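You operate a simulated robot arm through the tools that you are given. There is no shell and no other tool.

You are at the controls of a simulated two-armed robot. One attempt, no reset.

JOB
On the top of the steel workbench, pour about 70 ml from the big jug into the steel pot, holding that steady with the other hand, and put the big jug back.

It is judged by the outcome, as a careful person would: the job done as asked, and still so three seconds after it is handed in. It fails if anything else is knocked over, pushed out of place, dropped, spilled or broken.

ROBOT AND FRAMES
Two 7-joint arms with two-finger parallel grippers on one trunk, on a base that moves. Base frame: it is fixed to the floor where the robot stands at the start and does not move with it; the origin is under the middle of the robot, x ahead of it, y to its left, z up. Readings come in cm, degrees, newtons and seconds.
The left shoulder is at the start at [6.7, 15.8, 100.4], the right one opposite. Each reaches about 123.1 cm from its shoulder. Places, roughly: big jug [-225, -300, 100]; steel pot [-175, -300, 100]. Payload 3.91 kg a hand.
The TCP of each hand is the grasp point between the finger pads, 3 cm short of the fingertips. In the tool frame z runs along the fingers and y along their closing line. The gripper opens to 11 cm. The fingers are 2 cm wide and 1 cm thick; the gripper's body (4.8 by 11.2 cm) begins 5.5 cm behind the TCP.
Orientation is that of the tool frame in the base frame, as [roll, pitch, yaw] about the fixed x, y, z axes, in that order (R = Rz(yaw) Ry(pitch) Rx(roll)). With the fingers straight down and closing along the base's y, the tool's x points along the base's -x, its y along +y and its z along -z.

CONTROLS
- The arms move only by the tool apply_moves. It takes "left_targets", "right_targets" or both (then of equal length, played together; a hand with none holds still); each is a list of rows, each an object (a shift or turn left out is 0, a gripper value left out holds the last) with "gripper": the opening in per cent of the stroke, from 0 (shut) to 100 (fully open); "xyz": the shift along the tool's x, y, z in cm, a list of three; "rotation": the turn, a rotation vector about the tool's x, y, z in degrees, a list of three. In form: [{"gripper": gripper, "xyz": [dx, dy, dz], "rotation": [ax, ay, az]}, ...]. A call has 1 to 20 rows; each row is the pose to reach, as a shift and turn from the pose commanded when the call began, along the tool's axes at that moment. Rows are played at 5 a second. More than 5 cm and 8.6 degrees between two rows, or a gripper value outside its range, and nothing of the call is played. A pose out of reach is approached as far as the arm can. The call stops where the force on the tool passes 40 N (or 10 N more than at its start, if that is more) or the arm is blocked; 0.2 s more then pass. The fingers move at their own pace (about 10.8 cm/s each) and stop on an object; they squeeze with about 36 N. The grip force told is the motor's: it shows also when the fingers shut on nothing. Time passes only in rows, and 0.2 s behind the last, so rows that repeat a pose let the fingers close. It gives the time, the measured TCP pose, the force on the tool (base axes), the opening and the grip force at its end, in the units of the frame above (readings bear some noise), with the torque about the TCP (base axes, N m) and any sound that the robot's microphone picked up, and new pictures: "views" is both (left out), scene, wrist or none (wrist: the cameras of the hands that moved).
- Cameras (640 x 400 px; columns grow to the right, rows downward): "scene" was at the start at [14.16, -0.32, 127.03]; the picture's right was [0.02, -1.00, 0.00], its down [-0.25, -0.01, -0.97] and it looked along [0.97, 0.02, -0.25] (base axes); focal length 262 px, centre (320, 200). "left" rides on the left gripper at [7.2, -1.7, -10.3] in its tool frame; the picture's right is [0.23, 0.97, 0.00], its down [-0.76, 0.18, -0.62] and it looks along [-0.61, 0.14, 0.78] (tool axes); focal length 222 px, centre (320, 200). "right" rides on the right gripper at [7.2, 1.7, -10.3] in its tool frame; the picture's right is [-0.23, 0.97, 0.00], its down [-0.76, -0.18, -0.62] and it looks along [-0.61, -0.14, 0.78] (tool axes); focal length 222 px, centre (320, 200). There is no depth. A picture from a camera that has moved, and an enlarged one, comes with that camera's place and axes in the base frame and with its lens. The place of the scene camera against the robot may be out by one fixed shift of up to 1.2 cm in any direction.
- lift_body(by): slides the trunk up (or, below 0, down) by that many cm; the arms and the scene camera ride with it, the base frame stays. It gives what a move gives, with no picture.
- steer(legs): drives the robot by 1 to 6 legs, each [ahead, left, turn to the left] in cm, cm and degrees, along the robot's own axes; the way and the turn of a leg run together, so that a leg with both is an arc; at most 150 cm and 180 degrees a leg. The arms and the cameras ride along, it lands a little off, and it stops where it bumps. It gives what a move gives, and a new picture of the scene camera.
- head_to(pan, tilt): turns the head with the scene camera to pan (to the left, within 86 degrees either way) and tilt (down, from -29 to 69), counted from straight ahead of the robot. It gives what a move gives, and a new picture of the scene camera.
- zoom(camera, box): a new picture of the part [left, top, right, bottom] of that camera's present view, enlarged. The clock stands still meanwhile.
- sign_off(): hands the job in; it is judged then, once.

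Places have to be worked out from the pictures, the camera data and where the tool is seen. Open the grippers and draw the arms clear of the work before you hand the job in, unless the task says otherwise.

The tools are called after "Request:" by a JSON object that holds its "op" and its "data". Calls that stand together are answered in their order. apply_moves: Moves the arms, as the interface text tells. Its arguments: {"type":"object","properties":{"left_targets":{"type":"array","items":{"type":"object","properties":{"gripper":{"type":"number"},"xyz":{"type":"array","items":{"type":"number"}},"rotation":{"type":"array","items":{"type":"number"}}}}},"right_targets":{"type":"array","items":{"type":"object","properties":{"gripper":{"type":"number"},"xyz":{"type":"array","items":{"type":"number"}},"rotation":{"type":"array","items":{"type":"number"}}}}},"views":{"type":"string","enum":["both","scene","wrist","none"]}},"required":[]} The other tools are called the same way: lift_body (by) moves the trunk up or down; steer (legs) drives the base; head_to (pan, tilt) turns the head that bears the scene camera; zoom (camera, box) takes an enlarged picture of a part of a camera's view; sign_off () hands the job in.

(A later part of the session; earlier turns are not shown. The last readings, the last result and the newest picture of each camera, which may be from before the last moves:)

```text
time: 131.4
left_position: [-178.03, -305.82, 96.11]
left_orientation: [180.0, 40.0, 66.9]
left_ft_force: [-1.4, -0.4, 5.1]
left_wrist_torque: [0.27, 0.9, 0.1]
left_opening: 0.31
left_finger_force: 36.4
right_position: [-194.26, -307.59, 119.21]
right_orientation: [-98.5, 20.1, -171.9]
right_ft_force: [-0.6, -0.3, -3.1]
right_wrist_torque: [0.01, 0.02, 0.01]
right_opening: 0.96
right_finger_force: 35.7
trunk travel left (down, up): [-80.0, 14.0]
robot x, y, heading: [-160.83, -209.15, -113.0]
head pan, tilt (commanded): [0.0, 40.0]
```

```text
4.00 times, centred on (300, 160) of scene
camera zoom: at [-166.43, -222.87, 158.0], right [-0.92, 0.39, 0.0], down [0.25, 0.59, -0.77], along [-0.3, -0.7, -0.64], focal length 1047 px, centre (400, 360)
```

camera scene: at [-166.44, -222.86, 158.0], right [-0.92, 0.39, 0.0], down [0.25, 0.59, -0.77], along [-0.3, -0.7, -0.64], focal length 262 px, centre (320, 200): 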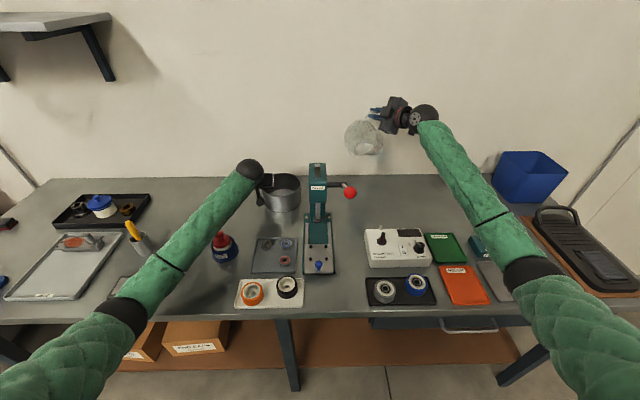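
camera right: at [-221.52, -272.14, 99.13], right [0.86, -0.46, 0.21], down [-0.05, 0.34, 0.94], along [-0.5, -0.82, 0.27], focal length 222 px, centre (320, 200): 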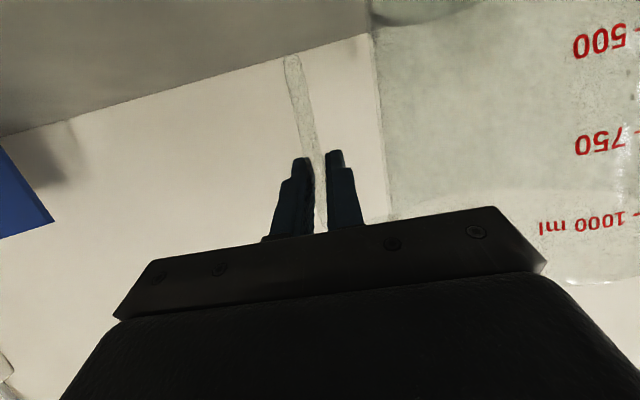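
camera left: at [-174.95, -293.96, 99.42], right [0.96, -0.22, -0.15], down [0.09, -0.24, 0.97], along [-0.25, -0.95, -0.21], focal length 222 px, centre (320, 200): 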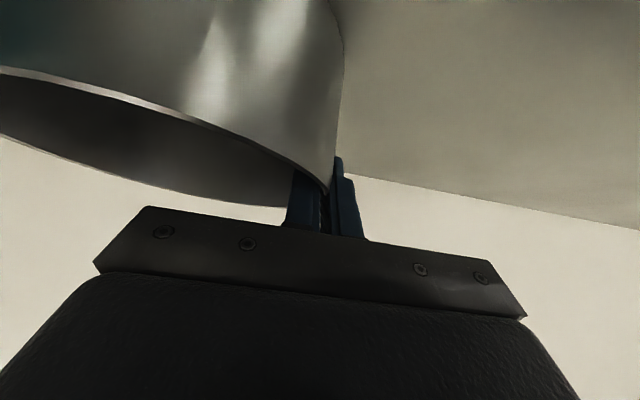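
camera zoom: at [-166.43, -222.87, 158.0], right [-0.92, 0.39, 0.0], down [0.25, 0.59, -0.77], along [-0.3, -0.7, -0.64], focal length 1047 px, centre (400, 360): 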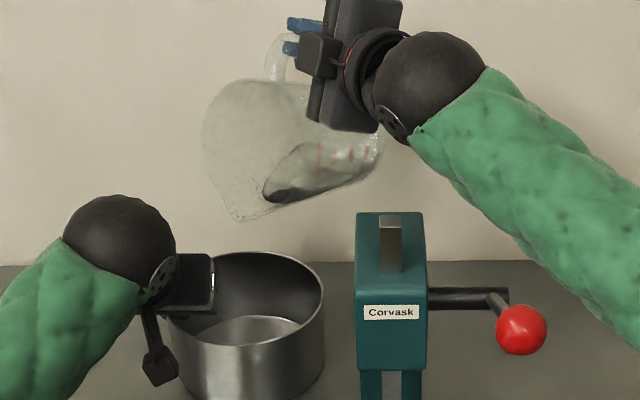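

At 68° no flow now, as expected. I ease on to 74° with the spout held in place, and watch the stream.

Request:
{"op": "apply_moves", "data": {"right_targets": [{"xyz": [-0.26, -0.07, -0.11], "rotation": [0.38, 0, -0.93]}, {"xyz": [-0.52, -0.15, -0.22], "rotation": [0.76, 0, -1.85]}, {"xyz": [-0.78, -0.22, -0.33], "rotation": [1.15, 0, -2.78]}, {"xyz": [-1.04, -0.29, -0.44], "rotation": [1.53, 0, -3.7]}, {"xyz": [-1.3, -0.37, -0.55], "rotation": [1.91, 0, -4.63]}, {"xyz": [-1.56, -0.44, -0.66], "rotation": [2.29, 0, -5.55]}, {"xyz": [-1.56, -0.44, -0.66], "rotation": [2.29, 0, -5.55]}, {"xyz": [-1.56, -0.44, -0.66], "rotation": [2.29, 0, -5.55]}], "views": "none"}}

Request:
{"op": "zoom", "data": {"camera": "scene", "box": [260, 110, 340, 210]}}

```text
time: 133.2
left_position: [-178.12, -305.87, 96.03]
left_orientation: [180.0, 40.0, 66.9]
left_ft_force: [-1.8, 0.7, 5.1]
left_wrist_torque: [0.39, 0.97, 0.12]
left_opening: 0.36
left_finger_force: 35.4
right_position: [-192.96, -306.79, 120.44]
right_orientation: [-96.2, 14.6, -171.1]
right_ft_force: [0.3, -0.3, -2.6]
right_wrist_torque: [0.0, 0.01, -0.02]
right_opening: 0.97
right_finger_force: 35.9
trunk travel left (down, up): [-80.0, 14.0]
robot x, y, heading: [-161.24, -209.21, -112.9]
head pan, tilt (commanded): [0.0, 40.0]
```

```text
4.00 times, centred on (300, 160) of scene
camera zoom: at [-166.43, -222.87, 158.0], right [-0.92, 0.39, 0.0], down [0.25, 0.59, -0.77], along [-0.3, -0.7, -0.64], focal length 1047 px, centre (400, 360)
```

zoom: 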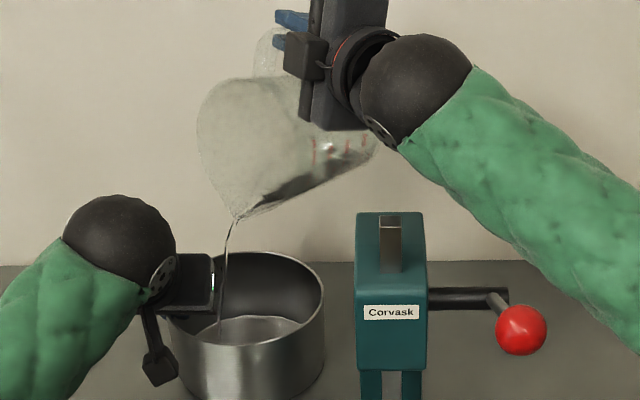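

Steady stream into the pot. I hold for another second and look again.

Request:
{"op": "apply_moves", "data": {"right_targets": [{"xyz": [0, 0, 0]}, {"xyz": [0, 0, 0]}, {"xyz": [0, 0, 0]}, {"xyz": [0, 0, 0]}], "views": "none"}}

Request:
{"op": "zoom", "data": {"camera": "scene", "box": [260, 110, 340, 210]}}

```text
time: 134.2
left_position: [-178.15, -305.89, 95.98]
left_orientation: [179.9, 40.0, 66.9]
left_ft_force: [-1.3, -0.6, 4.2]
left_wrist_torque: [0.37, 0.98, 0.08]
left_opening: 0.33
left_finger_force: 36.1
right_position: [-192.88, -306.83, 120.41]
right_orientation: [-96.1, 14.7, -171.1]
right_ft_force: [0.5, 0.3, -2.8]
right_wrist_torque: [-0.01, 0.0, 0.0]
right_opening: 0.96
right_finger_force: 35.8
trunk travel left (down, up): [-80.0, 14.0]
robot x, y, heading: [-161.24, -209.23, -113.2]
head pan, tilt (commanded): [0.0, 40.0]
```

```text
4.00 times, centred on (300, 160) of scene
camera zoom: at [-166.43, -222.87, 158.0], right [-0.92, 0.39, 0.0], down [0.25, 0.59, -0.77], along [-0.3, -0.7, -0.64], focal length 1047 px, centre (400, 360)
```

zoom: 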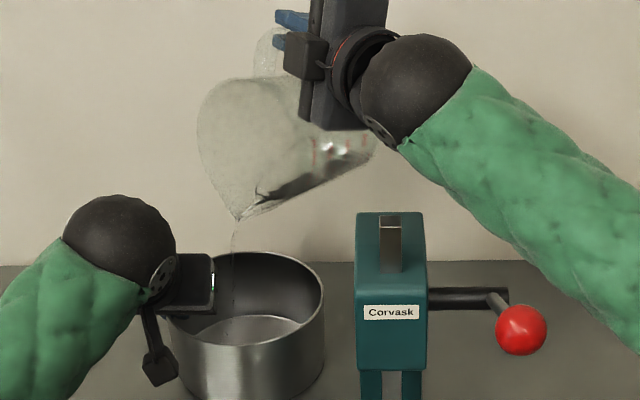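

It has thinned to drips at 74°. One more short hold to let it finish, then I tilt back upright in place.

Request:
{"op": "apply_moves", "data": {"right_targets": [{"xyz": [0, 0, 0]}, {"xyz": [0, 0, 0]}, {"xyz": [0, 0, 0]}], "views": "none"}}

Request:
{"op": "apply_moves", "data": {"right_targets": [{"rotation": [-1.5, 0, 3.7]}, {"rotation": [-3.8, 0, 9.2]}, {"rotation": [-6.1, 0, 14.8]}, {"rotation": [-8.4, 0, 20.3]}, {"rotation": [-10.7, 0, 25.9]}, {"rotation": [-13, 0, 31.4]}, {"rotation": [-15.2, 0, 37]}, {"rotation": [-17.5, 0, 42.5]}, {"rotation": [-19.8, 0, 48.1]}, {"rotation": [-22.1, 0, 53.6]}, {"rotation": [-24.4, 0, 59.2]}, {"rotation": [-26.5, 0, 64.4]}, {"rotation": [-27.7, 0, 67.2]}, {"rotation": [-28.2, 0, 68.4]}, {"rotation": [-28.2, 0, 68.4]}, {"rotation": [-28.2, 0, 68.4]}], "views": "wrist"}}

Request:
{"op": "zoom", "data": {"camera": "scene", "box": [262, 165, 310, 215]}}

Request:
{"op": "zoom", "data": {"camera": "right", "box": [360, 0, 640, 175]}}

Request:
{"op": "zoom", "data": {"camera": "scene", "box": [265, 95, 325, 175]}}

```text
time: 135.1
left_position: [-178.16, -305.8, 96.12]
left_orientation: [-179.9, 40.0, 67.0]
left_ft_force: [0.0, -0.1, 5.1]
left_wrist_torque: [0.34, 0.97, 0.07]
left_opening: 0.32
left_finger_force: 36.0
right_position: [-192.92, -306.83, 120.39]
right_orientation: [-96.1, 14.7, -171.2]
right_ft_force: [-0.1, 0.4, -2.7]
right_wrist_torque: [0.02, -0.04, 0.01]
right_opening: 0.97
right_finger_force: 36.2
trunk travel left (down, up): [-80.0, 14.0]
robot x, y, heading: [-161.32, -209.43, -113.0]
head pan, tilt (commanded): [0.0, 40.0]
```

```text
time: 138.4
left_position: [-178.07, -305.86, 95.94]
left_orientation: [-180.0, 40.0, 66.9]
left_ft_force: [-0.4, -0.5, 5.2]
left_wrist_torque: [0.34, 0.93, 0.08]
left_opening: 0.33
left_finger_force: 36.5
right_position: [-193.08, -306.8, 120.24]
right_orientation: [-179.5, 67.6, 122.6]
right_ft_force: [0.5, -0.1, -2.4]
right_wrist_torque: [-0.08, 0.15, 0.01]
right_opening: 0.96
right_finger_force: 36.0
trunk travel left (down, up): [-80.0, 14.0]
robot x, y, heading: [-161.11, -209.88, -113.0]
head pan, tilt (commanded): [0.0, 40.0]
camera right: at [-198.18, -295.6, 117.49], right [0.87, 0.45, 0.21], down [-0.3, 0.15, 0.94], along [0.39, -0.88, 0.26], focal length 222 px, centre (320, 200)
```

right: 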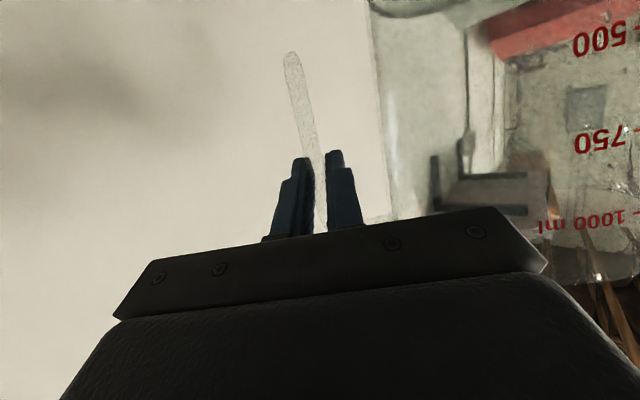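

```text
8.00 times, centred on (286, 190) of scene
camera zoom: at [-166.42, -222.87, 158.0], right [-0.92, 0.39, 0.0], down [0.25, 0.59, -0.77], along [-0.3, -0.7, -0.64], focal length 2093 px, centre (592, 280)
```

zoom: 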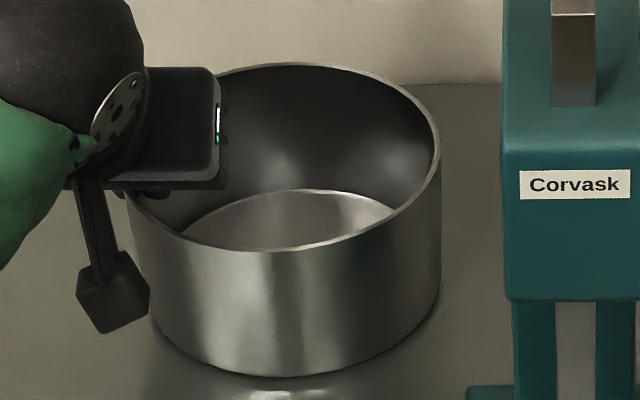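

```text
2.29 times, centred on (500, 88) of right
camera zoom: at [-198.18, -295.6, 117.49], right [0.87, 0.45, 0.21], down [-0.3, 0.15, 0.94], along [0.39, -0.88, 0.26], focal length 508 px, centre (-91, 457)
```

zoom: 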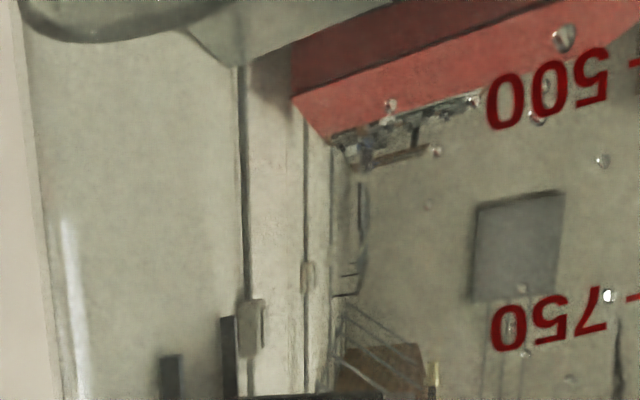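

```text
5.00 times, centred on (295, 135) of scene
camera zoom: at [-166.42, -222.87, 158.0], right [-0.92, 0.39, 0.0], down [0.25, 0.59, -0.77], along [-0.3, -0.7, -0.64], focal length 1308 px, centre (445, 525)
```

zoom: 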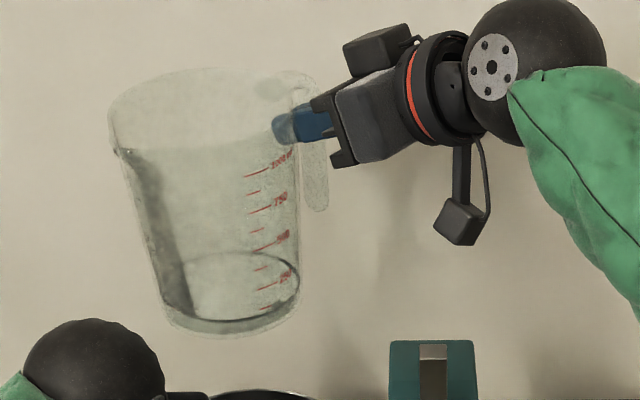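

The second portion is in. I carry the jug back to the right again, collecting weight readings on the way.

Request:
{"op": "apply_moves", "data": {"right_targets": [{"xyz": [0, 0, 0]}], "views": "none"}}

Request:
{"op": "apply_moves", "data": {"right_targets": [{"xyz": [0, 0, 0]}], "views": "none"}}

Request:
{"op": "apply_moves", "data": {"right_targets": [{"xyz": [0, 0, 0]}], "views": "none"}}

Request:
{"op": "apply_moves", "data": {"right_targets": [{"xyz": [0, 0, 0]}], "views": "none"}}

Request:
{"op": "zoom", "data": {"camera": "right", "box": [360, 0, 460, 60]}}

Request:
{"op": "zoom", "data": {"camera": "scene", "box": [275, 140, 305, 170]}}

```text
time: 138.8
left_position: [-178.16, -305.84, 96.02]
left_orientation: [180.0, 40.0, 67.0]
left_ft_force: [0.6, 0.2, 4.7]
left_wrist_torque: [0.36, 0.98, 0.07]
left_opening: 0.32
left_finger_force: 35.9
right_position: [-192.97, -306.86, 120.25]
right_orientation: [-179.6, 67.7, 122.4]
right_ft_force: [-0.1, -0.5, -1.5]
right_wrist_torque: [-0.11, 0.15, -0.01]
right_opening: 0.95
right_finger_force: 36.0
trunk travel left (down, up): [-80.0, 14.0]
robot x, y, heading: [-161.58, -209.56, -113.0]
head pan, tilt (commanded): [0.0, 40.0]
```

```text
time: 139.2
left_position: [-178.1, -305.81, 96.04]
left_orientation: [-179.9, 40.0, 66.9]
left_ft_force: [-1.0, -0.1, 4.7]
left_wrist_torque: [0.33, 0.96, 0.06]
left_opening: 0.32
left_finger_force: 36.1
right_position: [-193.14, -306.93, 120.33]
right_orientation: [-179.7, 67.7, 122.5]
right_ft_force: [0.1, -1.0, -2.5]
right_wrist_torque: [-0.08, 0.15, -0.02]
right_opening: 0.96
right_finger_force: 35.9
trunk travel left (down, up): [-80.0, 14.0]
robot x, y, heading: [-161.46, -209.91, -113.2]
head pan, tilt (commanded): [0.0, 40.0]
```

```text
time: 139.7
left_position: [-178.1, -305.91, 95.98]
left_orientation: [180.0, 40.0, 66.9]
left_ft_force: [-0.8, 0.1, 5.5]
left_wrist_torque: [0.35, 0.97, 0.08]
left_opening: 0.31
left_finger_force: 35.7
right_position: [-193.04, -306.84, 120.38]
right_orientation: [-179.7, 67.6, 122.5]
right_ft_force: [-0.8, 0.2, -2.1]
right_wrist_torque: [-0.1, 0.17, -0.03]
right_opening: 0.95
right_finger_force: 35.7
trunk travel left (down, up): [-80.0, 14.0]
robot x, y, heading: [-161.34, -209.6, -113.1]
head pan, tilt (commanded): [0.0, 40.0]
```

```text
time: 140.1
left_position: [-178.01, -305.76, 96.03]
left_orientation: [180.0, 40.0, 66.9]
left_ft_force: [-1.1, -0.6, 5.4]
left_wrist_torque: [0.36, 0.97, 0.1]
left_opening: 0.34
left_finger_force: 36.3
right_position: [-192.9, -306.93, 120.31]
right_orientation: [-179.6, 67.5, 122.5]
right_ft_force: [-0.2, -1.0, -1.6]
right_wrist_torque: [-0.09, 0.18, 0.02]
right_opening: 0.93
right_finger_force: 36.4
trunk travel left (down, up): [-80.0, 14.0]
robot x, y, heading: [-161.22, -209.59, -113.1]
head pan, tilt (commanded): [0.0, 40.0]
```

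```text
6.40 times, centred on (410, 30) of right
camera zoom: at [-198.19, -295.6, 117.49], right [0.87, 0.45, 0.21], down [-0.3, 0.15, 0.94], along [0.39, -0.88, 0.26], focal length 1422 px, centre (-256, 1288)
```

zoom: 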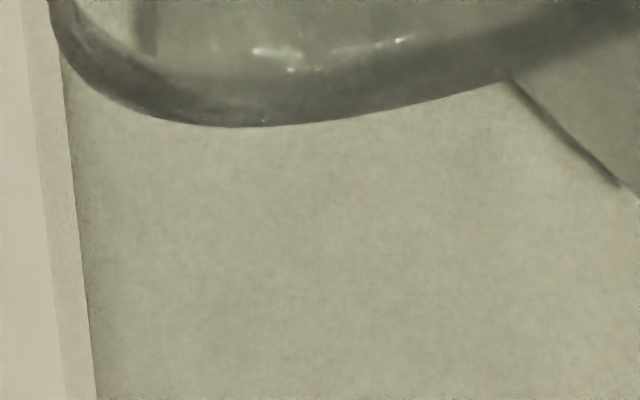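

```text
13.33 times, centred on (290, 155) of scene
camera zoom: at [-166.42, -222.87, 158.0], right [-0.92, 0.39, 0.0], down [0.25, 0.59, -0.77], along [-0.3, -0.7, -0.64], focal length 3489 px, centre (720, 800)
```

zoom: 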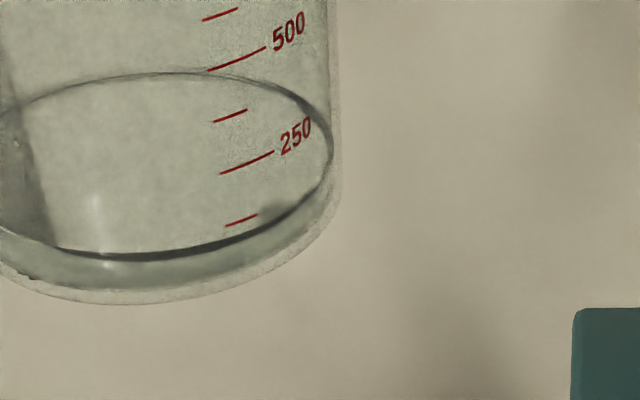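

Readings suggest a total of roughly 70–85 ml. I take a closer look into the pot to check the water there before finishing.

Request:
{"op": "zoom", "data": {"camera": "scene", "box": [278, 180, 306, 198]}}

Request:
{"op": "zoom", "data": {"camera": "left", "box": [0, 60, 320, 260]}}

```text
16.00 times, centred on (292, 189) of scene
camera zoom: at [-166.42, -222.87, 158.0], right [-0.92, 0.39, 0.0], down [0.25, 0.59, -0.77], along [-0.3, -0.7, -0.64], focal length 4187 px, centre (768, 376)
```

zoom: 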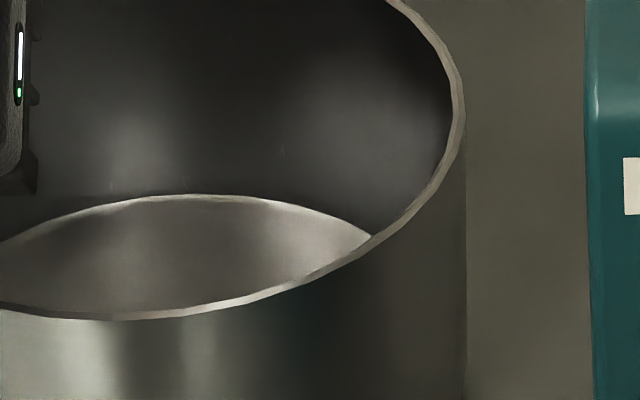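

```text
2.00 times, centred on (160, 160) of left
camera zoom: at [-174.98, -293.97, 99.37], right [0.96, -0.22, -0.15], down [0.09, -0.24, 0.97], along [-0.25, -0.95, -0.21], focal length 444 px, centre (640, 280)
```

zoom: 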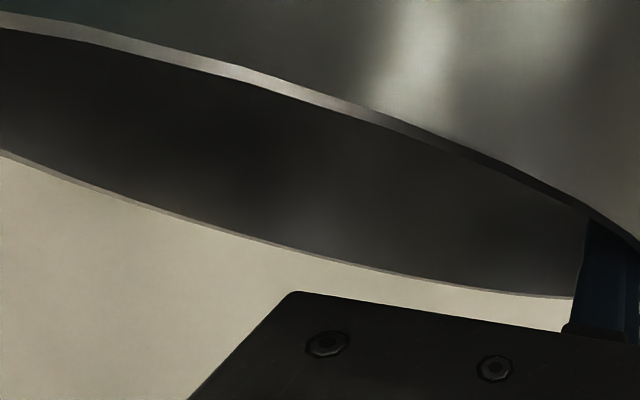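

The water edge is visible low in the pot and everything is dry around. I stop pouring here and carry the jug back to the right behind the press.

Request:
{"op": "apply_moves", "data": {"right_targets": [{"xyz": [0.23, -0.53, -0.65]}, {"xyz": [0.61, -1.43, -1.74]}, {"xyz": [1.23, -2.85, -3.48]}, {"xyz": [1.92, -4.46, -5.44]}, {"xyz": [2.61, -6.06, -7.39]}, {"xyz": [3.3, -7.66, -9.35]}, {"xyz": [3.99, -9.27, -11.3]}, {"xyz": [4.68, -10.87, -13.26]}, {"xyz": [5.38, -12.47, -15.22]}, {"xyz": [6.07, -14.08, -17.17]}, {"xyz": [6.68, -15.5, -18.91]}, {"xyz": [7.14, -16.57, -20.22]}, {"xyz": [7.53, -17.46, -21.31]}, {"xyz": [7.68, -17.82, -21.74]}, {"xyz": [7.68, -17.82, -21.74]}], "views": "none"}}

```text
time: 143.2
left_position: [-178.22, -305.81, 96.03]
left_orientation: [-180.0, 40.0, 66.9]
left_ft_force: [0.3, -0.7, 6.2]
left_wrist_torque: [0.3, 0.99, 0.06]
left_opening: 0.31
left_finger_force: 35.9
right_position: [-220.46, -296.83, 121.45]
right_orientation: [-179.5, 67.5, 122.4]
right_ft_force: [0.8, -0.9, -2.7]
right_wrist_torque: [-0.07, 0.19, 0.0]
right_opening: 0.94
right_finger_force: 35.9
trunk travel left (down, up): [-80.0, 14.0]
robot x, y, heading: [-161.3, -209.78, -113.3]
head pan, tilt (commanded): [0.0, 40.0]
```

Now I yaw the jug back over its original place — turning it a bit further (to tool yaw ≈55°) so the spout points the way it originally did.

Request:
{"op": "apply_moves", "data": {"right_targets": [{"xyz": [0.15, 0.03, -0.37], "rotation": [1.56, 0, 0.64]}, {"xyz": [0.49, 0.11, -1.19], "rotation": [5.0, 0, 2.06]}, {"xyz": [0.98, 0.23, -2.37], "rotation": [10.0, 0, 4.1]}, {"xyz": [1.53, 0.35, -3.7], "rotation": [15.6, 0, 6.4]}, {"xyz": [2.09, 0.48, -5.04], "rotation": [21.2, 0, 8.7]}, {"xyz": [2.64, 0.61, -6.37], "rotation": [26.8, 0, 11.05]}, {"xyz": [3.19, 0.73, -7.7], "rotation": [32.4, 0, 13.4]}, {"xyz": [3.74, 0.86, -9.04], "rotation": [38.0, 0, 15.7]}, {"xyz": [4.3, 0.99, -10.37], "rotation": [43.6, 0, 18.0]}, {"xyz": [4.85, 1.11, -11.7], "rotation": [49.2, 0, 20.3]}, {"xyz": [5.4, 1.24, -13.04], "rotation": [54.8, 0, 22.6]}, {"xyz": [5.83, 1.34, -14.08], "rotation": [59.2, 0, 24.4]}, {"xyz": [6.14, 1.41, -14.82], "rotation": [62.3, 0, 25.7]}, {"xyz": [6.14, 1.41, -14.82], "rotation": [62.3, 0, 25.7]}], "views": "scene"}}

Request:
{"op": "zoom", "data": {"camera": "scene", "box": [350, 90, 450, 170]}}

```text
time: 146.2
left_position: [-178.16, -305.82, 96.04]
left_orientation: [180.0, 40.0, 66.9]
left_ft_force: [-0.6, -1.8, 5.4]
left_wrist_torque: [0.33, 0.94, 0.15]
left_opening: 0.33
left_finger_force: 36.0
right_position: [-227.76, -282.28, 121.44]
right_orientation: [-179.9, 67.8, 54.7]
right_ft_force: [1.5, -0.5, -2.4]
right_wrist_torque: [0.14, 0.17, 0.0]
right_opening: 0.98
right_finger_force: 35.5
trunk travel left (down, up): [-80.0, 14.0]
robot x, y, heading: [-161.15, -209.49, -113.2]
head pan, tilt (commanded): [0.0, 40.0]
camera scene: at [-166.44, -222.85, 158.01], right [-0.92, 0.39, 0.0], down [0.25, 0.59, -0.77], along [-0.3, -0.7, -0.64], focal length 262 px, centre (320, 200)
```

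scene: 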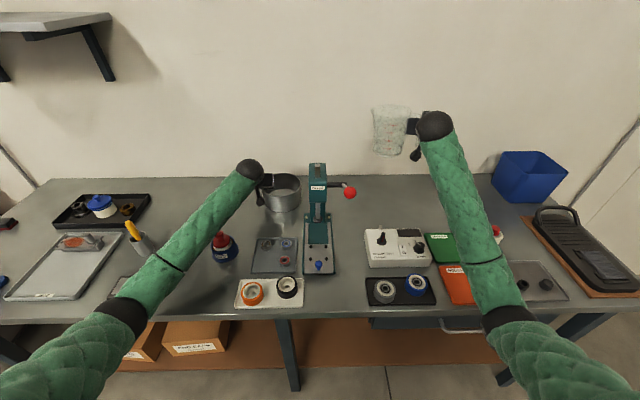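

```text
5.00 times, centred on (400, 130) of scene
camera zoom: at [-166.44, -222.85, 158.01], right [-0.92, 0.39, 0.0], down [0.25, 0.59, -0.77], along [-0.3, -0.7, -0.64], focal length 1308 px, centre (-80, 550)
```

zoom: 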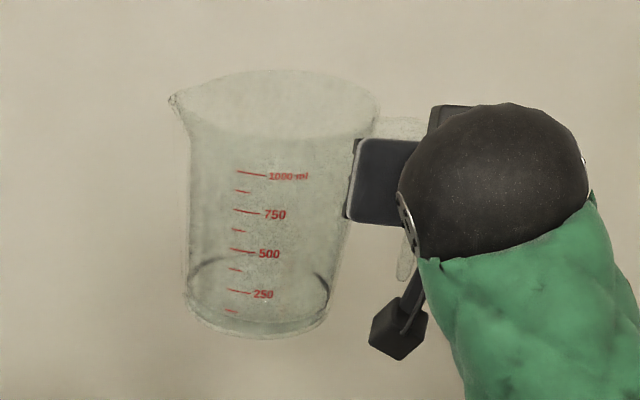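

The jug hangs over its original place with its original orientation. I lower it smoothly to about 1 cm above the bench.

Request:
{"op": "apply_moves", "data": {"right_targets": [{"xyz": [0.9, 0, 0.37]}, {"xyz": [2.6, 0, 1.06]}, {"xyz": [4.5, 0, 1.84]}, {"xyz": [6.4, 0, 2.61]}, {"xyz": [8.3, 0, 3.39]}, {"xyz": [10.2, 0, 4.16]}, {"xyz": [12.1, 0, 4.94]}, {"xyz": [14, 0, 5.71]}, {"xyz": [15.9, 0, 6.49]}, {"xyz": [17.8, 0, 7.27]}, {"xyz": [19.3, 0, 7.88]}, {"xyz": [20.2, 0, 8.25]}, {"xyz": [20.4, 0, 8.33]}, {"xyz": [20.4, 0, 8.33]}], "views": "both"}}

Request:
{"op": "zoom", "data": {"camera": "scene", "box": [340, 150, 420, 220]}}

```text
time: 149.2
left_position: [-178.1, -305.25, 96.58]
left_orientation: [179.8, 40.3, 66.9]
left_ft_force: [-0.9, -0.8, -2.3]
left_wrist_torque: [-0.09, 0.0, 0.08]
left_opening: 0.27
left_finger_force: 36.1
right_position: [-228.05, -281.92, 100.49]
right_orientation: [179.7, 68.4, 54.4]
right_ft_force: [0.0, -0.5, -2.6]
right_wrist_torque: [0.13, 0.16, 0.0]
right_opening: 0.97
right_finger_force: 36.1
trunk travel left (down, up): [-80.0, 14.0]
robot x, y, heading: [-161.0, -209.4, -113.5]
head pan, tilt (commanded): [0.0, 40.0]
camera scene: at [-166.3, -222.22, 158.19], right [-0.92, 0.39, 0.0], down [0.25, 0.59, -0.77], along [-0.3, -0.71, -0.64], focal length 262 px, centre (320, 200)
camera right: at [-219.51, -273.0, 97.5], right [0.74, -0.63, 0.21], down [0.03, 0.35, 0.94], along [-0.67, -0.69, 0.28], focal length 222 px, centre (320, 200)
```

scene: 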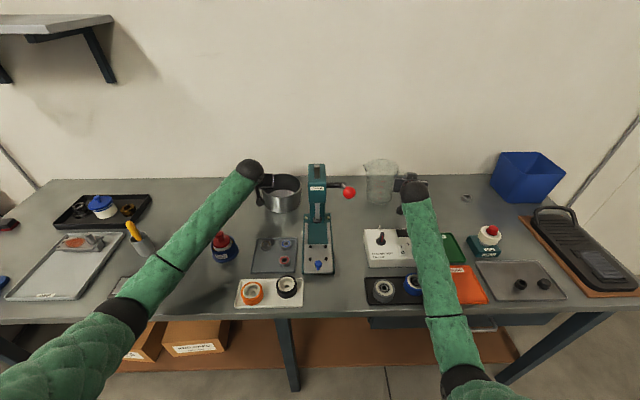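
right: 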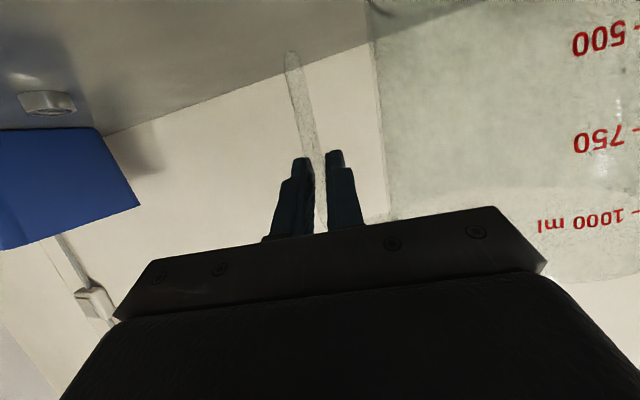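

```text
5.71 times, centred on (380, 185) of scene
camera zoom: at [-166.3, -222.22, 158.19], right [-0.92, 0.39, 0.0], down [0.25, 0.59, -0.77], along [-0.3, -0.71, -0.64], focal length 1495 px, centre (-23, 286)
```

zoom: 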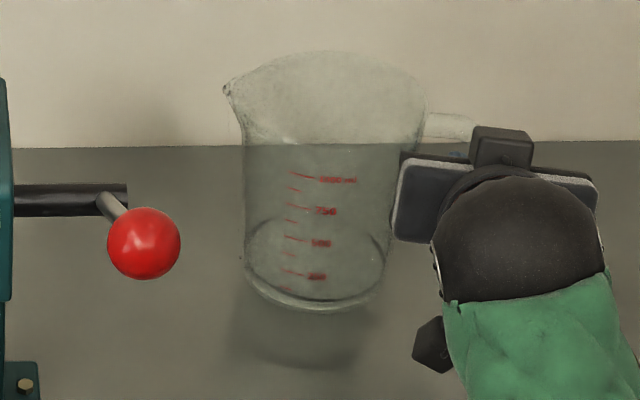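

The scene camera and left hand shifted by ~0.6 cm and the right TCP stopped 1 cm high: at this yaw the right forearm is leaning on the roller-test box. I back straight up at once.

Request:
{"op": "apply_moves", "data": {"right_targets": [{"xyz": [-0.9, 0, -0.37]}, {"xyz": [-1.85, 0, -0.76]}, {"xyz": [-2.8, 0, -1.14]}, {"xyz": [-2.8, 0, -1.14]}], "views": "scene"}}

Request:
{"op": "zoom", "data": {"camera": "scene", "box": [340, 200, 500, 310]}}

```text
time: 150.2
left_position: [-177.84, -305.91, 96.05]
left_orientation: [-180.0, 40.2, 67.0]
left_ft_force: [4.3, 2.0, 8.9]
left_wrist_torque: [0.74, 0.92, -0.4]
left_opening: 0.3
left_finger_force: 36.1
right_position: [-227.31, -282.57, 102.41]
right_orientation: [180.0, 67.7, 54.7]
right_ft_force: [0.2, -0.3, -2.2]
right_wrist_torque: [0.15, 0.14, 0.02]
right_opening: 0.96
right_finger_force: 35.9
trunk travel left (down, up): [-80.0, 14.0]
robot x, y, heading: [-161.5, -209.46, -112.8]
head pan, tilt (commanded): [0.0, 40.0]
camera scene: at [-166.3, -222.8, 157.98], right [-0.92, 0.39, 0.0], down [0.25, 0.59, -0.77], along [-0.3, -0.71, -0.64], focal length 262 px, centre (320, 200)
```

scene: 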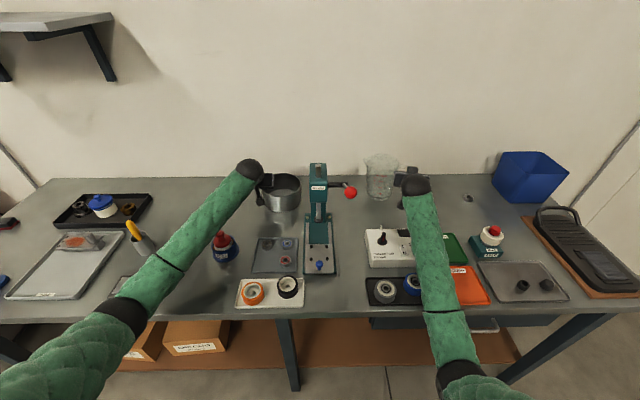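

```text
3.64 times, centred on (420, 255) of scene
camera zoom: at [-166.3, -222.8, 157.98], right [-0.92, 0.39, 0.0], down [0.25, 0.59, -0.77], along [-0.3, -0.71, -0.64], focal length 952 px, centre (-44, 0)
```

zoom: 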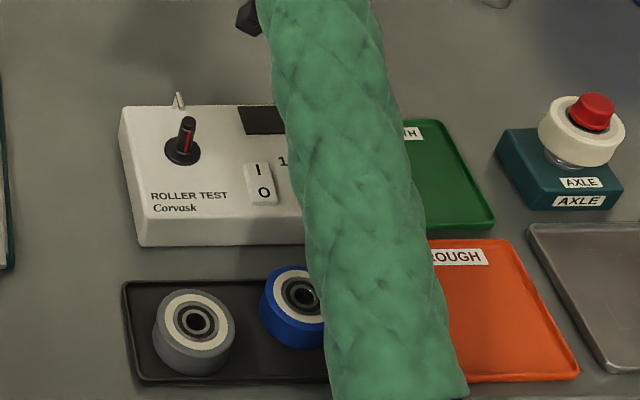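

The box is still in its place and the robot came back to pose. I raise the jug a little more, turn back to the original hand yaw (67.5°, which was clear when I grasped), and centre the jug over its spot.

Request:
{"op": "apply_moves", "data": {"right_targets": [{"xyz": [-2, 0, -0.82]}, {"xyz": [-4, 0, -1.6], "rotation": [-2, 0, -0.8]}, {"xyz": [-4.2, -0.1, -0.9], "rotation": [-5, 0, -2.05]}, {"xyz": [-4.35, -0.2, -0.2], "rotation": [-8.5, 0, -3.5]}, {"xyz": [-4.53, -0.3, 0.49], "rotation": [-11.84, 0, -4.86]}, {"xyz": [-4.53, -0.3, 0.49], "rotation": [-11.84, 0, -4.86]}], "views": "both"}}

Request:
{"op": "zoom", "data": {"camera": "scene", "box": [340, 140, 500, 310]}}

```text
time: 151.7
left_position: [-178.11, -305.79, 95.99]
left_orientation: [179.9, 40.0, 66.8]
left_ft_force: [3.3, -0.5, 8.3]
left_wrist_torque: [0.45, 1.07, -0.04]
left_opening: 0.33
left_finger_force: 36.0
right_position: [-229.23, -284.05, 106.7]
right_orientation: [-179.8, 67.7, 67.6]
right_ft_force: [-0.4, 0.4, -2.1]
right_wrist_torque: [0.11, 0.16, -0.02]
right_opening: 0.99
right_finger_force: 36.4
trunk travel left (down, up): [-80.0, 14.0]
robot x, y, heading: [-161.36, -209.5, -113.2]
head pan, tilt (commanded): [0.0, 40.0]
camera scene: at [-166.35, -222.84, 158.01], right [-0.92, 0.39, 0.0], down [0.25, 0.59, -0.77], along [-0.3, -0.7, -0.64], focal length 262 px, centre (320, 200)
camera right: at [-222.94, -273.37, 103.72], right [0.87, -0.45, 0.21], down [-0.05, 0.33, 0.94], along [-0.49, -0.83, 0.27], focal length 222 px, centre (320, 200)
```

scene: 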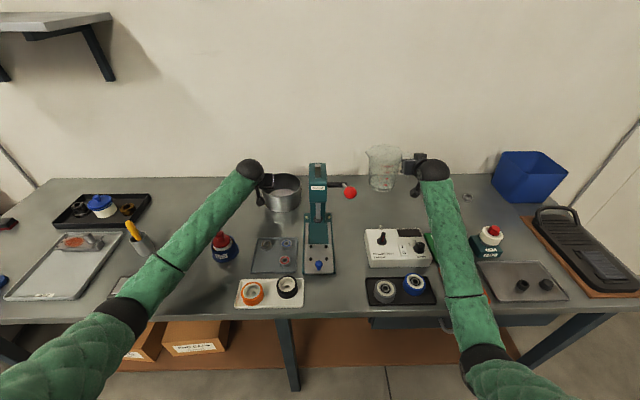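
right: 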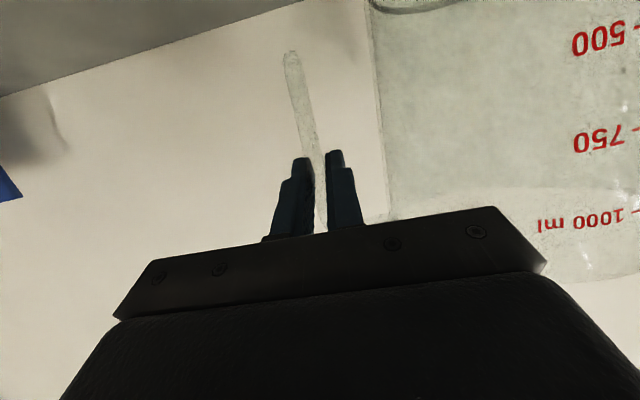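

```text
2.35 times, centred on (420, 225) of scene
camera zoom: at [-166.35, -222.84, 158.01], right [-0.92, 0.39, 0.0], down [0.25, 0.59, -0.77], along [-0.3, -0.7, -0.64], focal length 616 px, centre (85, 141)
```

zoom: 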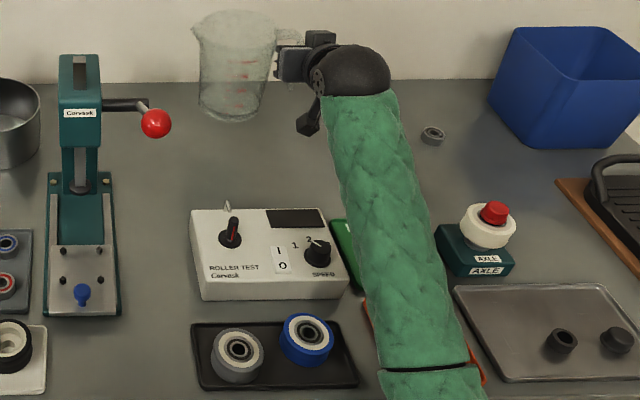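

All bench items are where they were. I lower the jug at this yaw to about 1 cm above its touch-down height and check for any sign of contact.

Request:
{"op": "apply_moves", "data": {"right_targets": [{"xyz": [1.5, 0, 0.62]}, {"xyz": [3, 0, 1.23]}, {"xyz": [4.6, 0, 1.89]}, {"xyz": [6, 0, 2.46]}, {"xyz": [6.94, 0, 2.85]}, {"xyz": [6.94, 0, 2.85]}], "views": "none"}}

Request:
{"op": "zoom", "data": {"camera": "scene", "box": [340, 140, 500, 310]}}

```text
time: 153.1
left_position: [-177.93, -305.63, 96.39]
left_orientation: [-179.9, 40.1, 66.9]
left_ft_force: [-2.6, -0.5, 2.3]
left_wrist_torque: [0.16, 0.75, 0.19]
left_opening: 0.26
left_finger_force: 35.9
right_position: [-229.11, -283.67, 99.39]
right_orientation: [-179.6, 68.0, 67.8]
right_ft_force: [0.7, -0.2, -2.3]
right_wrist_torque: [0.11, 0.18, -0.03]
right_opening: 0.95
right_finger_force: 35.6
trunk travel left (down, up): [-80.0, 14.0]
robot x, y, heading: [-161.31, -209.96, -113.1]
head pan, tilt (commanded): [0.0, 40.0]
```

```text
2.35 times, centred on (420, 225) of scene
camera zoom: at [-166.05, -222.53, 158.08], right [-0.92, 0.39, 0.0], down [0.25, 0.59, -0.77], along [-0.3, -0.71, -0.64], focal length 616 px, centre (85, 141)
```

zoom: 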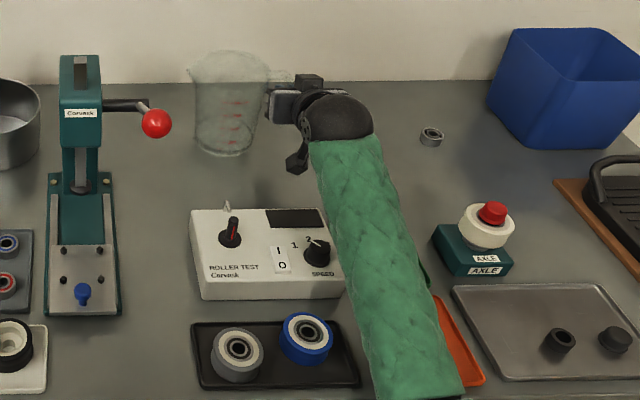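

The body was nudged again: the elbow now sits lower/inward than at the grasp, so the forearm rubs the box's knob side. I lift straight up 5 cm to clear it.

Request:
{"op": "apply_moves", "data": {"right_targets": [{"xyz": [-1.2, 0, -0.49]}, {"xyz": [-2.4, 0, -0.98]}, {"xyz": [-3.6, 0, -1.48]}, {"xyz": [-4.63, 0, -1.9]}, {"xyz": [-4.63, 0, -1.9]}], "views": "scene"}}

Request:
{"op": "zoom", "data": {"camera": "scene", "box": [380, 220, 540, 400]}}

```text
time: 154.2
left_position: [-178.13, -305.84, 96.01]
left_orientation: [-179.9, 39.9, 66.9]
left_ft_force: [3.5, -0.2, 8.0]
left_wrist_torque: [0.47, 1.04, -0.16]
left_opening: 0.31
left_finger_force: 36.0
right_position: [-229.06, -283.94, 104.11]
right_orientation: [-180.0, 67.9, 67.7]
right_ft_force: [0.0, -0.4, -1.3]
right_wrist_torque: [0.08, 0.17, -0.01]
right_opening: 0.95
right_finger_force: 36.6
trunk travel left (down, up): [-80.0, 14.0]
robot x, y, heading: [-161.41, -209.6, -113.4]
head pan, tilt (commanded): [0.0, 40.0]
camera scene: at [-166.4, -222.81, 158.01], right [-0.92, 0.39, 0.0], down [0.25, 0.59, -0.77], along [-0.3, -0.7, -0.64], focal length 262 px, centre (320, 200)
```

scene: 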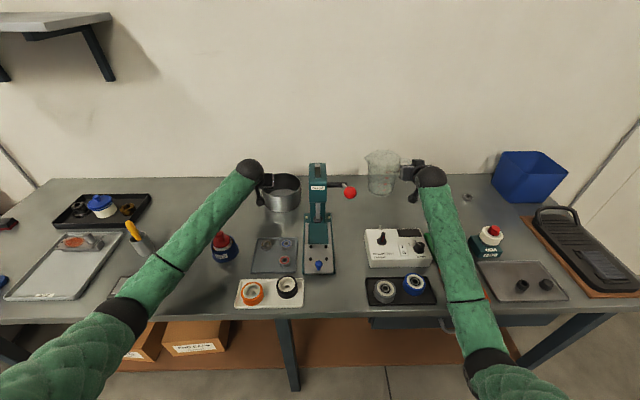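

```text
2.22 times, centred on (460, 310) of scene
camera zoom: at [-166.4, -222.81, 158.01], right [-0.92, 0.39, 0.0], down [0.25, 0.59, -0.77], along [-0.3, -0.7, -0.64], focal length 582 px, centre (9, -44)
```

zoom: 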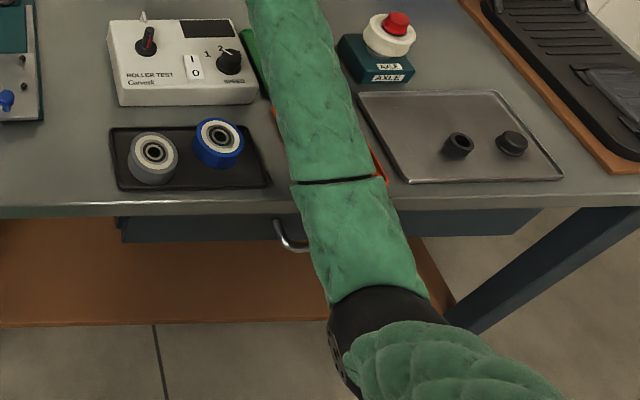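

Contact gone. The forearm/elbow is hanging low over the bench's front edge, so I need more trunk height; for that I first release the pot (pouring is finished) and draw the left hand straight back out along its fingers.

Request:
{"op": "apply_moves", "data": {"left_targets": [{"gripper": 10}, {"gripper": 25}, {"gripper": 45}, {"gripper": 45}, {"xyz": [0, 0, -1.5]}, {"xyz": [0, 0, -3.5]}, {"xyz": [0, 0, -6]}, {"xyz": [0, 0, -9]}, {"xyz": [0, 0, -12]}, {"xyz": [0, 0, -12]}], "views": "both"}}

Request:
{"op": "zoom", "data": {"camera": "scene", "box": [230, 140, 430, 265]}}

```text
time: 156.4
left_position: [-175.12, -298.74, 105.06]
left_orientation: [-180.0, 39.9, 66.9]
left_ft_force: [-0.2, 0.4, 0.2]
left_wrist_torque: [-0.02, -0.01, 0.03]
left_opening: 4.96
left_finger_force: 0.2
right_position: [-229.17, -284.16, 103.97]
right_orientation: [-179.9, 67.7, 67.7]
right_ft_force: [0.2, -0.4, -2.3]
right_wrist_torque: [0.06, 0.19, 0.02]
right_opening: 0.94
right_finger_force: 36.1
trunk travel left (down, up): [-80.0, 14.0]
robot x, y, heading: [-161.41, -209.42, -113.2]
head pan, tilt (commanded): [0.0, 40.0]
camera scene: at [-166.47, -222.94, 157.99], right [-0.92, 0.39, 0.0], down [0.25, 0.59, -0.77], along [-0.3, -0.7, -0.64], focal length 262 px, centre (320, 200)
camera left: at [-172.0, -286.87, 108.48], right [0.96, -0.22, -0.15], down [0.09, -0.24, 0.97], along [-0.25, -0.95, -0.21], focal length 222 px, centre (320, 200)
```

scene: 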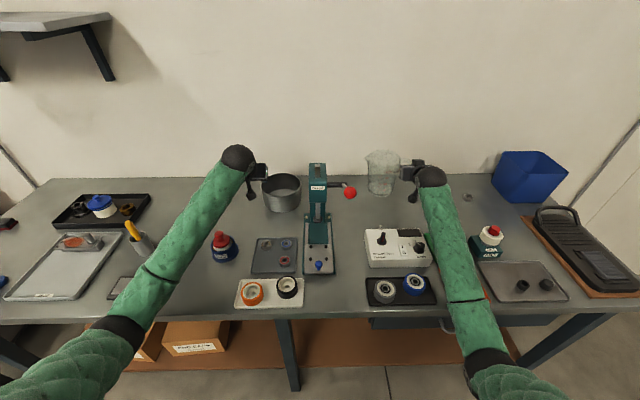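
left: 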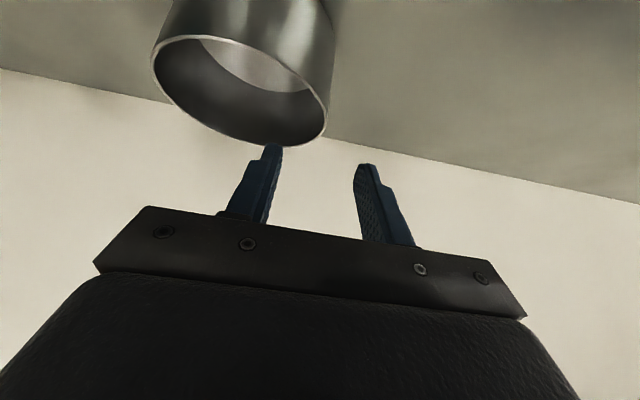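

```text
3.20 times, centred on (330, 202) of scene
camera zoom: at [-166.47, -222.94, 157.99], right [-0.92, 0.39, 0.0], down [0.25, 0.59, -0.77], along [-0.3, -0.7, -0.64], focal length 837 px, centre (288, 192)
```

zoom: 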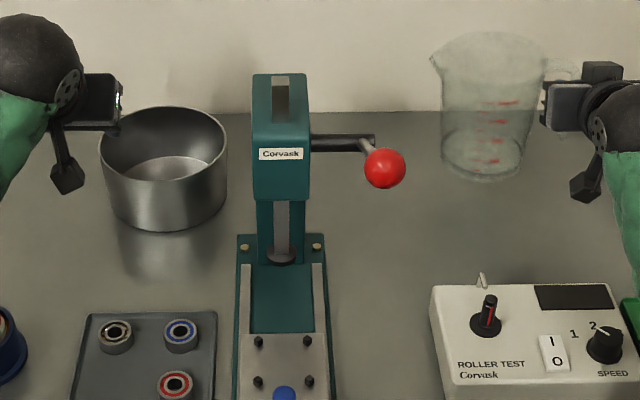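

The pot is released and standing flat, and the box is exactly where it was. I look into the pot with the left camera while I'm here.

Request:
{"op": "zoom", "data": {"camera": "left", "box": [140, 0, 340, 150]}}

```text
2.67 times, centred on (240, 75) of left
camera zoom: at [-172.0, -286.87, 108.48], right [0.96, -0.22, -0.15], down [0.09, -0.24, 0.97], along [-0.25, -0.95, -0.21], focal length 592 px, centre (533, 533)
```

zoom: 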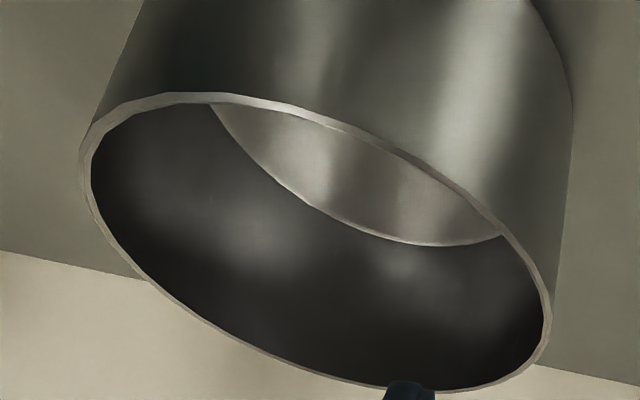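

Pot is steady with the water low in it. Now I raise the trunk 13 cm (both hands ride up) to lift the right elbow, before lowering the jug again.

Request:
{"op": "lift_body", "data": {"by": 13}}

Request:
{"op": "apply_moves", "data": {"right_targets": [{"xyz": [1.2, 0, 0.49]}, {"xyz": [3, 0, 1.23]}, {"xyz": [5, 0, 2.05]}, {"xyz": [7, 0, 2.87]}, {"xyz": [9, 0, 3.69]}, {"xyz": [10.6, 0, 4.35]}, {"xyz": [11.6, 0, 4.76]}, {"xyz": [12.0, 0, 4.92]}, {"xyz": [12.0, 0, 4.92]}], "views": "both"}}

```text
time: 158.0
left_position: [-175.11, -298.71, 118.16]
left_orientation: [-179.9, 40.0, 66.9]
left_ft_force: [0.7, 0.0, -0.6]
left_wrist_torque: [0.0, 0.0, -0.04]
left_opening: 4.93
left_finger_force: 0.0
right_position: [-229.18, -284.12, 116.92]
right_orientation: [179.9, 67.7, 67.6]
right_ft_force: [-0.4, 0.1, -2.7]
right_wrist_torque: [0.09, 0.17, 0.03]
right_opening: 0.96
right_finger_force: 36.6
trunk travel left (down, up): [-93.0, 1.0]
robot x, y, heading: [-161.22, -209.68, -113.2]
head pan, tilt (commanded): [0.0, 40.0]
```

```text
time: 160.0
left_position: [-175.14, -298.78, 118.17]
left_orientation: [180.0, 40.1, 66.9]
left_ft_force: [-0.3, -0.2, 0.1]
left_wrist_torque: [0.03, 0.0, -0.01]
left_opening: 4.95
left_finger_force: 0.0
right_position: [-229.2, -284.06, 104.07]
right_orientation: [-179.9, 67.7, 67.7]
right_ft_force: [-0.3, 0.2, -2.5]
right_wrist_torque: [0.07, 0.19, 0.0]
right_opening: 0.95
right_finger_force: 35.5
trunk travel left (down, up): [-93.0, 1.0]
robot x, y, heading: [-161.55, -209.29, -113.2]
head pan, tilt (commanded): [0.0, 40.0]
camera scene: at [-166.45, -222.9, 171.0], right [-0.92, 0.39, 0.0], down [0.25, 0.59, -0.77], along [-0.3, -0.7, -0.64], focal length 262 px, centre (320, 200)
camera right: at [-223.0, -273.44, 101.3], right [0.87, -0.45, 0.21], down [-0.05, 0.33, 0.94], along [-0.5, -0.83, 0.27], focal length 222 px, centre (320, 200)
```

scene: 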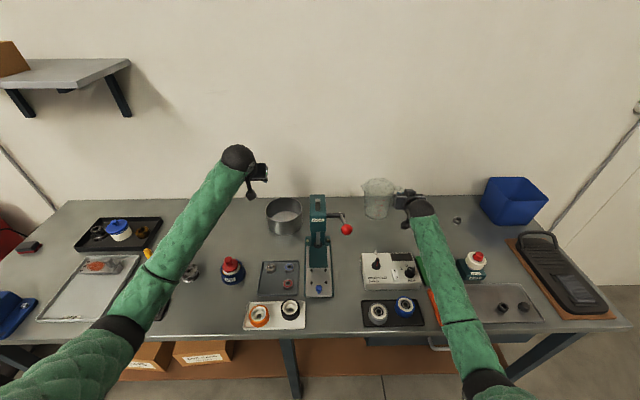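
right: 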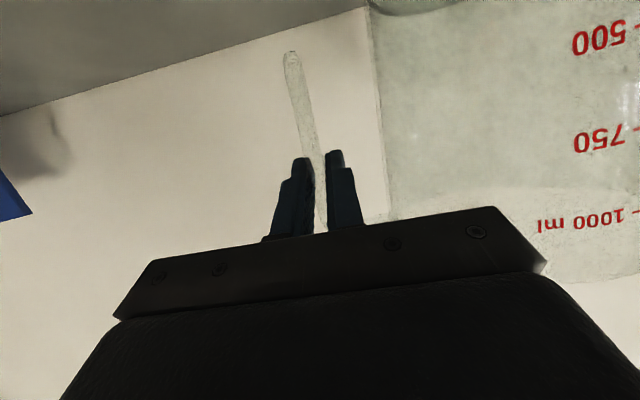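

Elbow is now ~9 cm higher. I lower the jug to about 1 cm above touch-down and check the body readings.

Request:
{"op": "apply_moves", "data": {"right_targets": [{"xyz": [1.2, 0, 0.49]}, {"xyz": [2.4, 0, 0.98]}, {"xyz": [3.6, 0, 1.48]}, {"xyz": [4.5, 0, 1.85]}, {"xyz": [4.5, 0, 1.85]}], "views": "scene"}}

Request:
{"op": "zoom", "data": {"camera": "scene", "box": [340, 160, 480, 330]}}

```text
time: 161.2
left_position: [-175.15, -298.78, 118.15]
left_orientation: [-180.0, 40.0, 66.9]
left_ft_force: [-0.1, 0.3, 0.3]
left_wrist_torque: [-0.02, 0.01, -0.01]
left_opening: 4.96
left_finger_force: 0.1
right_position: [-229.16, -284.05, 99.19]
right_orientation: [179.9, 67.6, 67.6]
right_ft_force: [-0.1, -0.2, -1.7]
right_wrist_torque: [0.08, 0.17, -0.01]
right_opening: 0.93
right_finger_force: 35.9
trunk travel left (down, up): [-93.0, 1.0]
robot x, y, heading: [-161.46, -209.29, -113.1]
head pan, tilt (commanded): [0.0, 40.0]
camera scene: at [-166.45, -222.89, 171.0], right [-0.92, 0.39, 0.0], down [0.25, 0.59, -0.77], along [-0.3, -0.7, -0.64], focal length 262 px, centre (320, 200)
```

scene: 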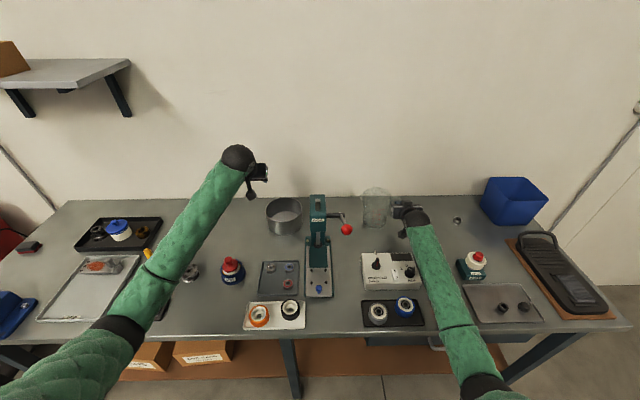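

```text
2.35 times, centred on (410, 245) of scene
camera zoom: at [-166.45, -222.89, 171.0], right [-0.92, 0.39, 0.0], down [0.25, 0.59, -0.77], along [-0.3, -0.7, -0.64], focal length 616 px, centre (108, 94)
```

zoom: 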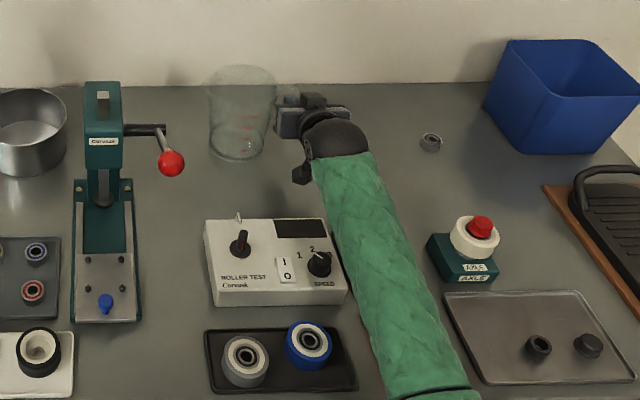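

No body shift this time. I lower in small steps until the bench takes the jug's weight.

Request:
{"op": "apply_moves", "data": {"right_targets": [{"xyz": [0.23, 0, 0.1]}, {"xyz": [0.46, 0, 0.19]}, {"xyz": [0.65, 0, 0.27]}, {"xyz": [0.65, 0, 0.27]}], "views": "none"}}

Request:
{"op": "zoom", "data": {"camera": "scene", "box": [345, 175, 425, 240]}}

```text
time: 162.2
left_position: [-175.18, -298.71, 118.14]
left_orientation: [-180.0, 40.1, 66.9]
left_ft_force: [-0.1, 0.3, 0.4]
left_wrist_torque: [-0.01, 0.02, 0.0]
left_opening: 4.96
left_finger_force: 0.1
right_position: [-229.25, -284.14, 98.54]
right_orientation: [180.0, 67.9, 67.4]
right_ft_force: [-2.3, 0.0, 0.9]
right_wrist_torque: [-0.13, -0.18, -0.06]
right_opening: 0.98
right_finger_force: 35.6
trunk travel left (down, up): [-93.0, 1.0]
robot x, y, heading: [-161.61, -209.63, -113.3]
head pan, tilt (commanded): [0.0, 40.0]
```

```text
6.15 times, centred on (385, 208) of scene
camera zoom: at [-166.44, -222.87, 171.01], right [-0.92, 0.39, 0.0], down [0.25, 0.59, -0.77], along [-0.3, -0.7, -0.64], focal length 1610 px, centre (-80, 154)
```

zoom: 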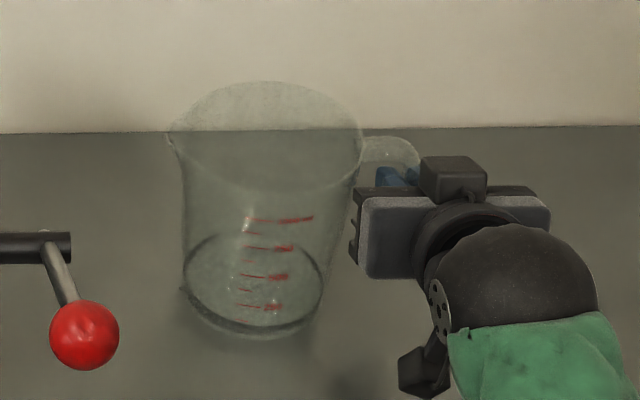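

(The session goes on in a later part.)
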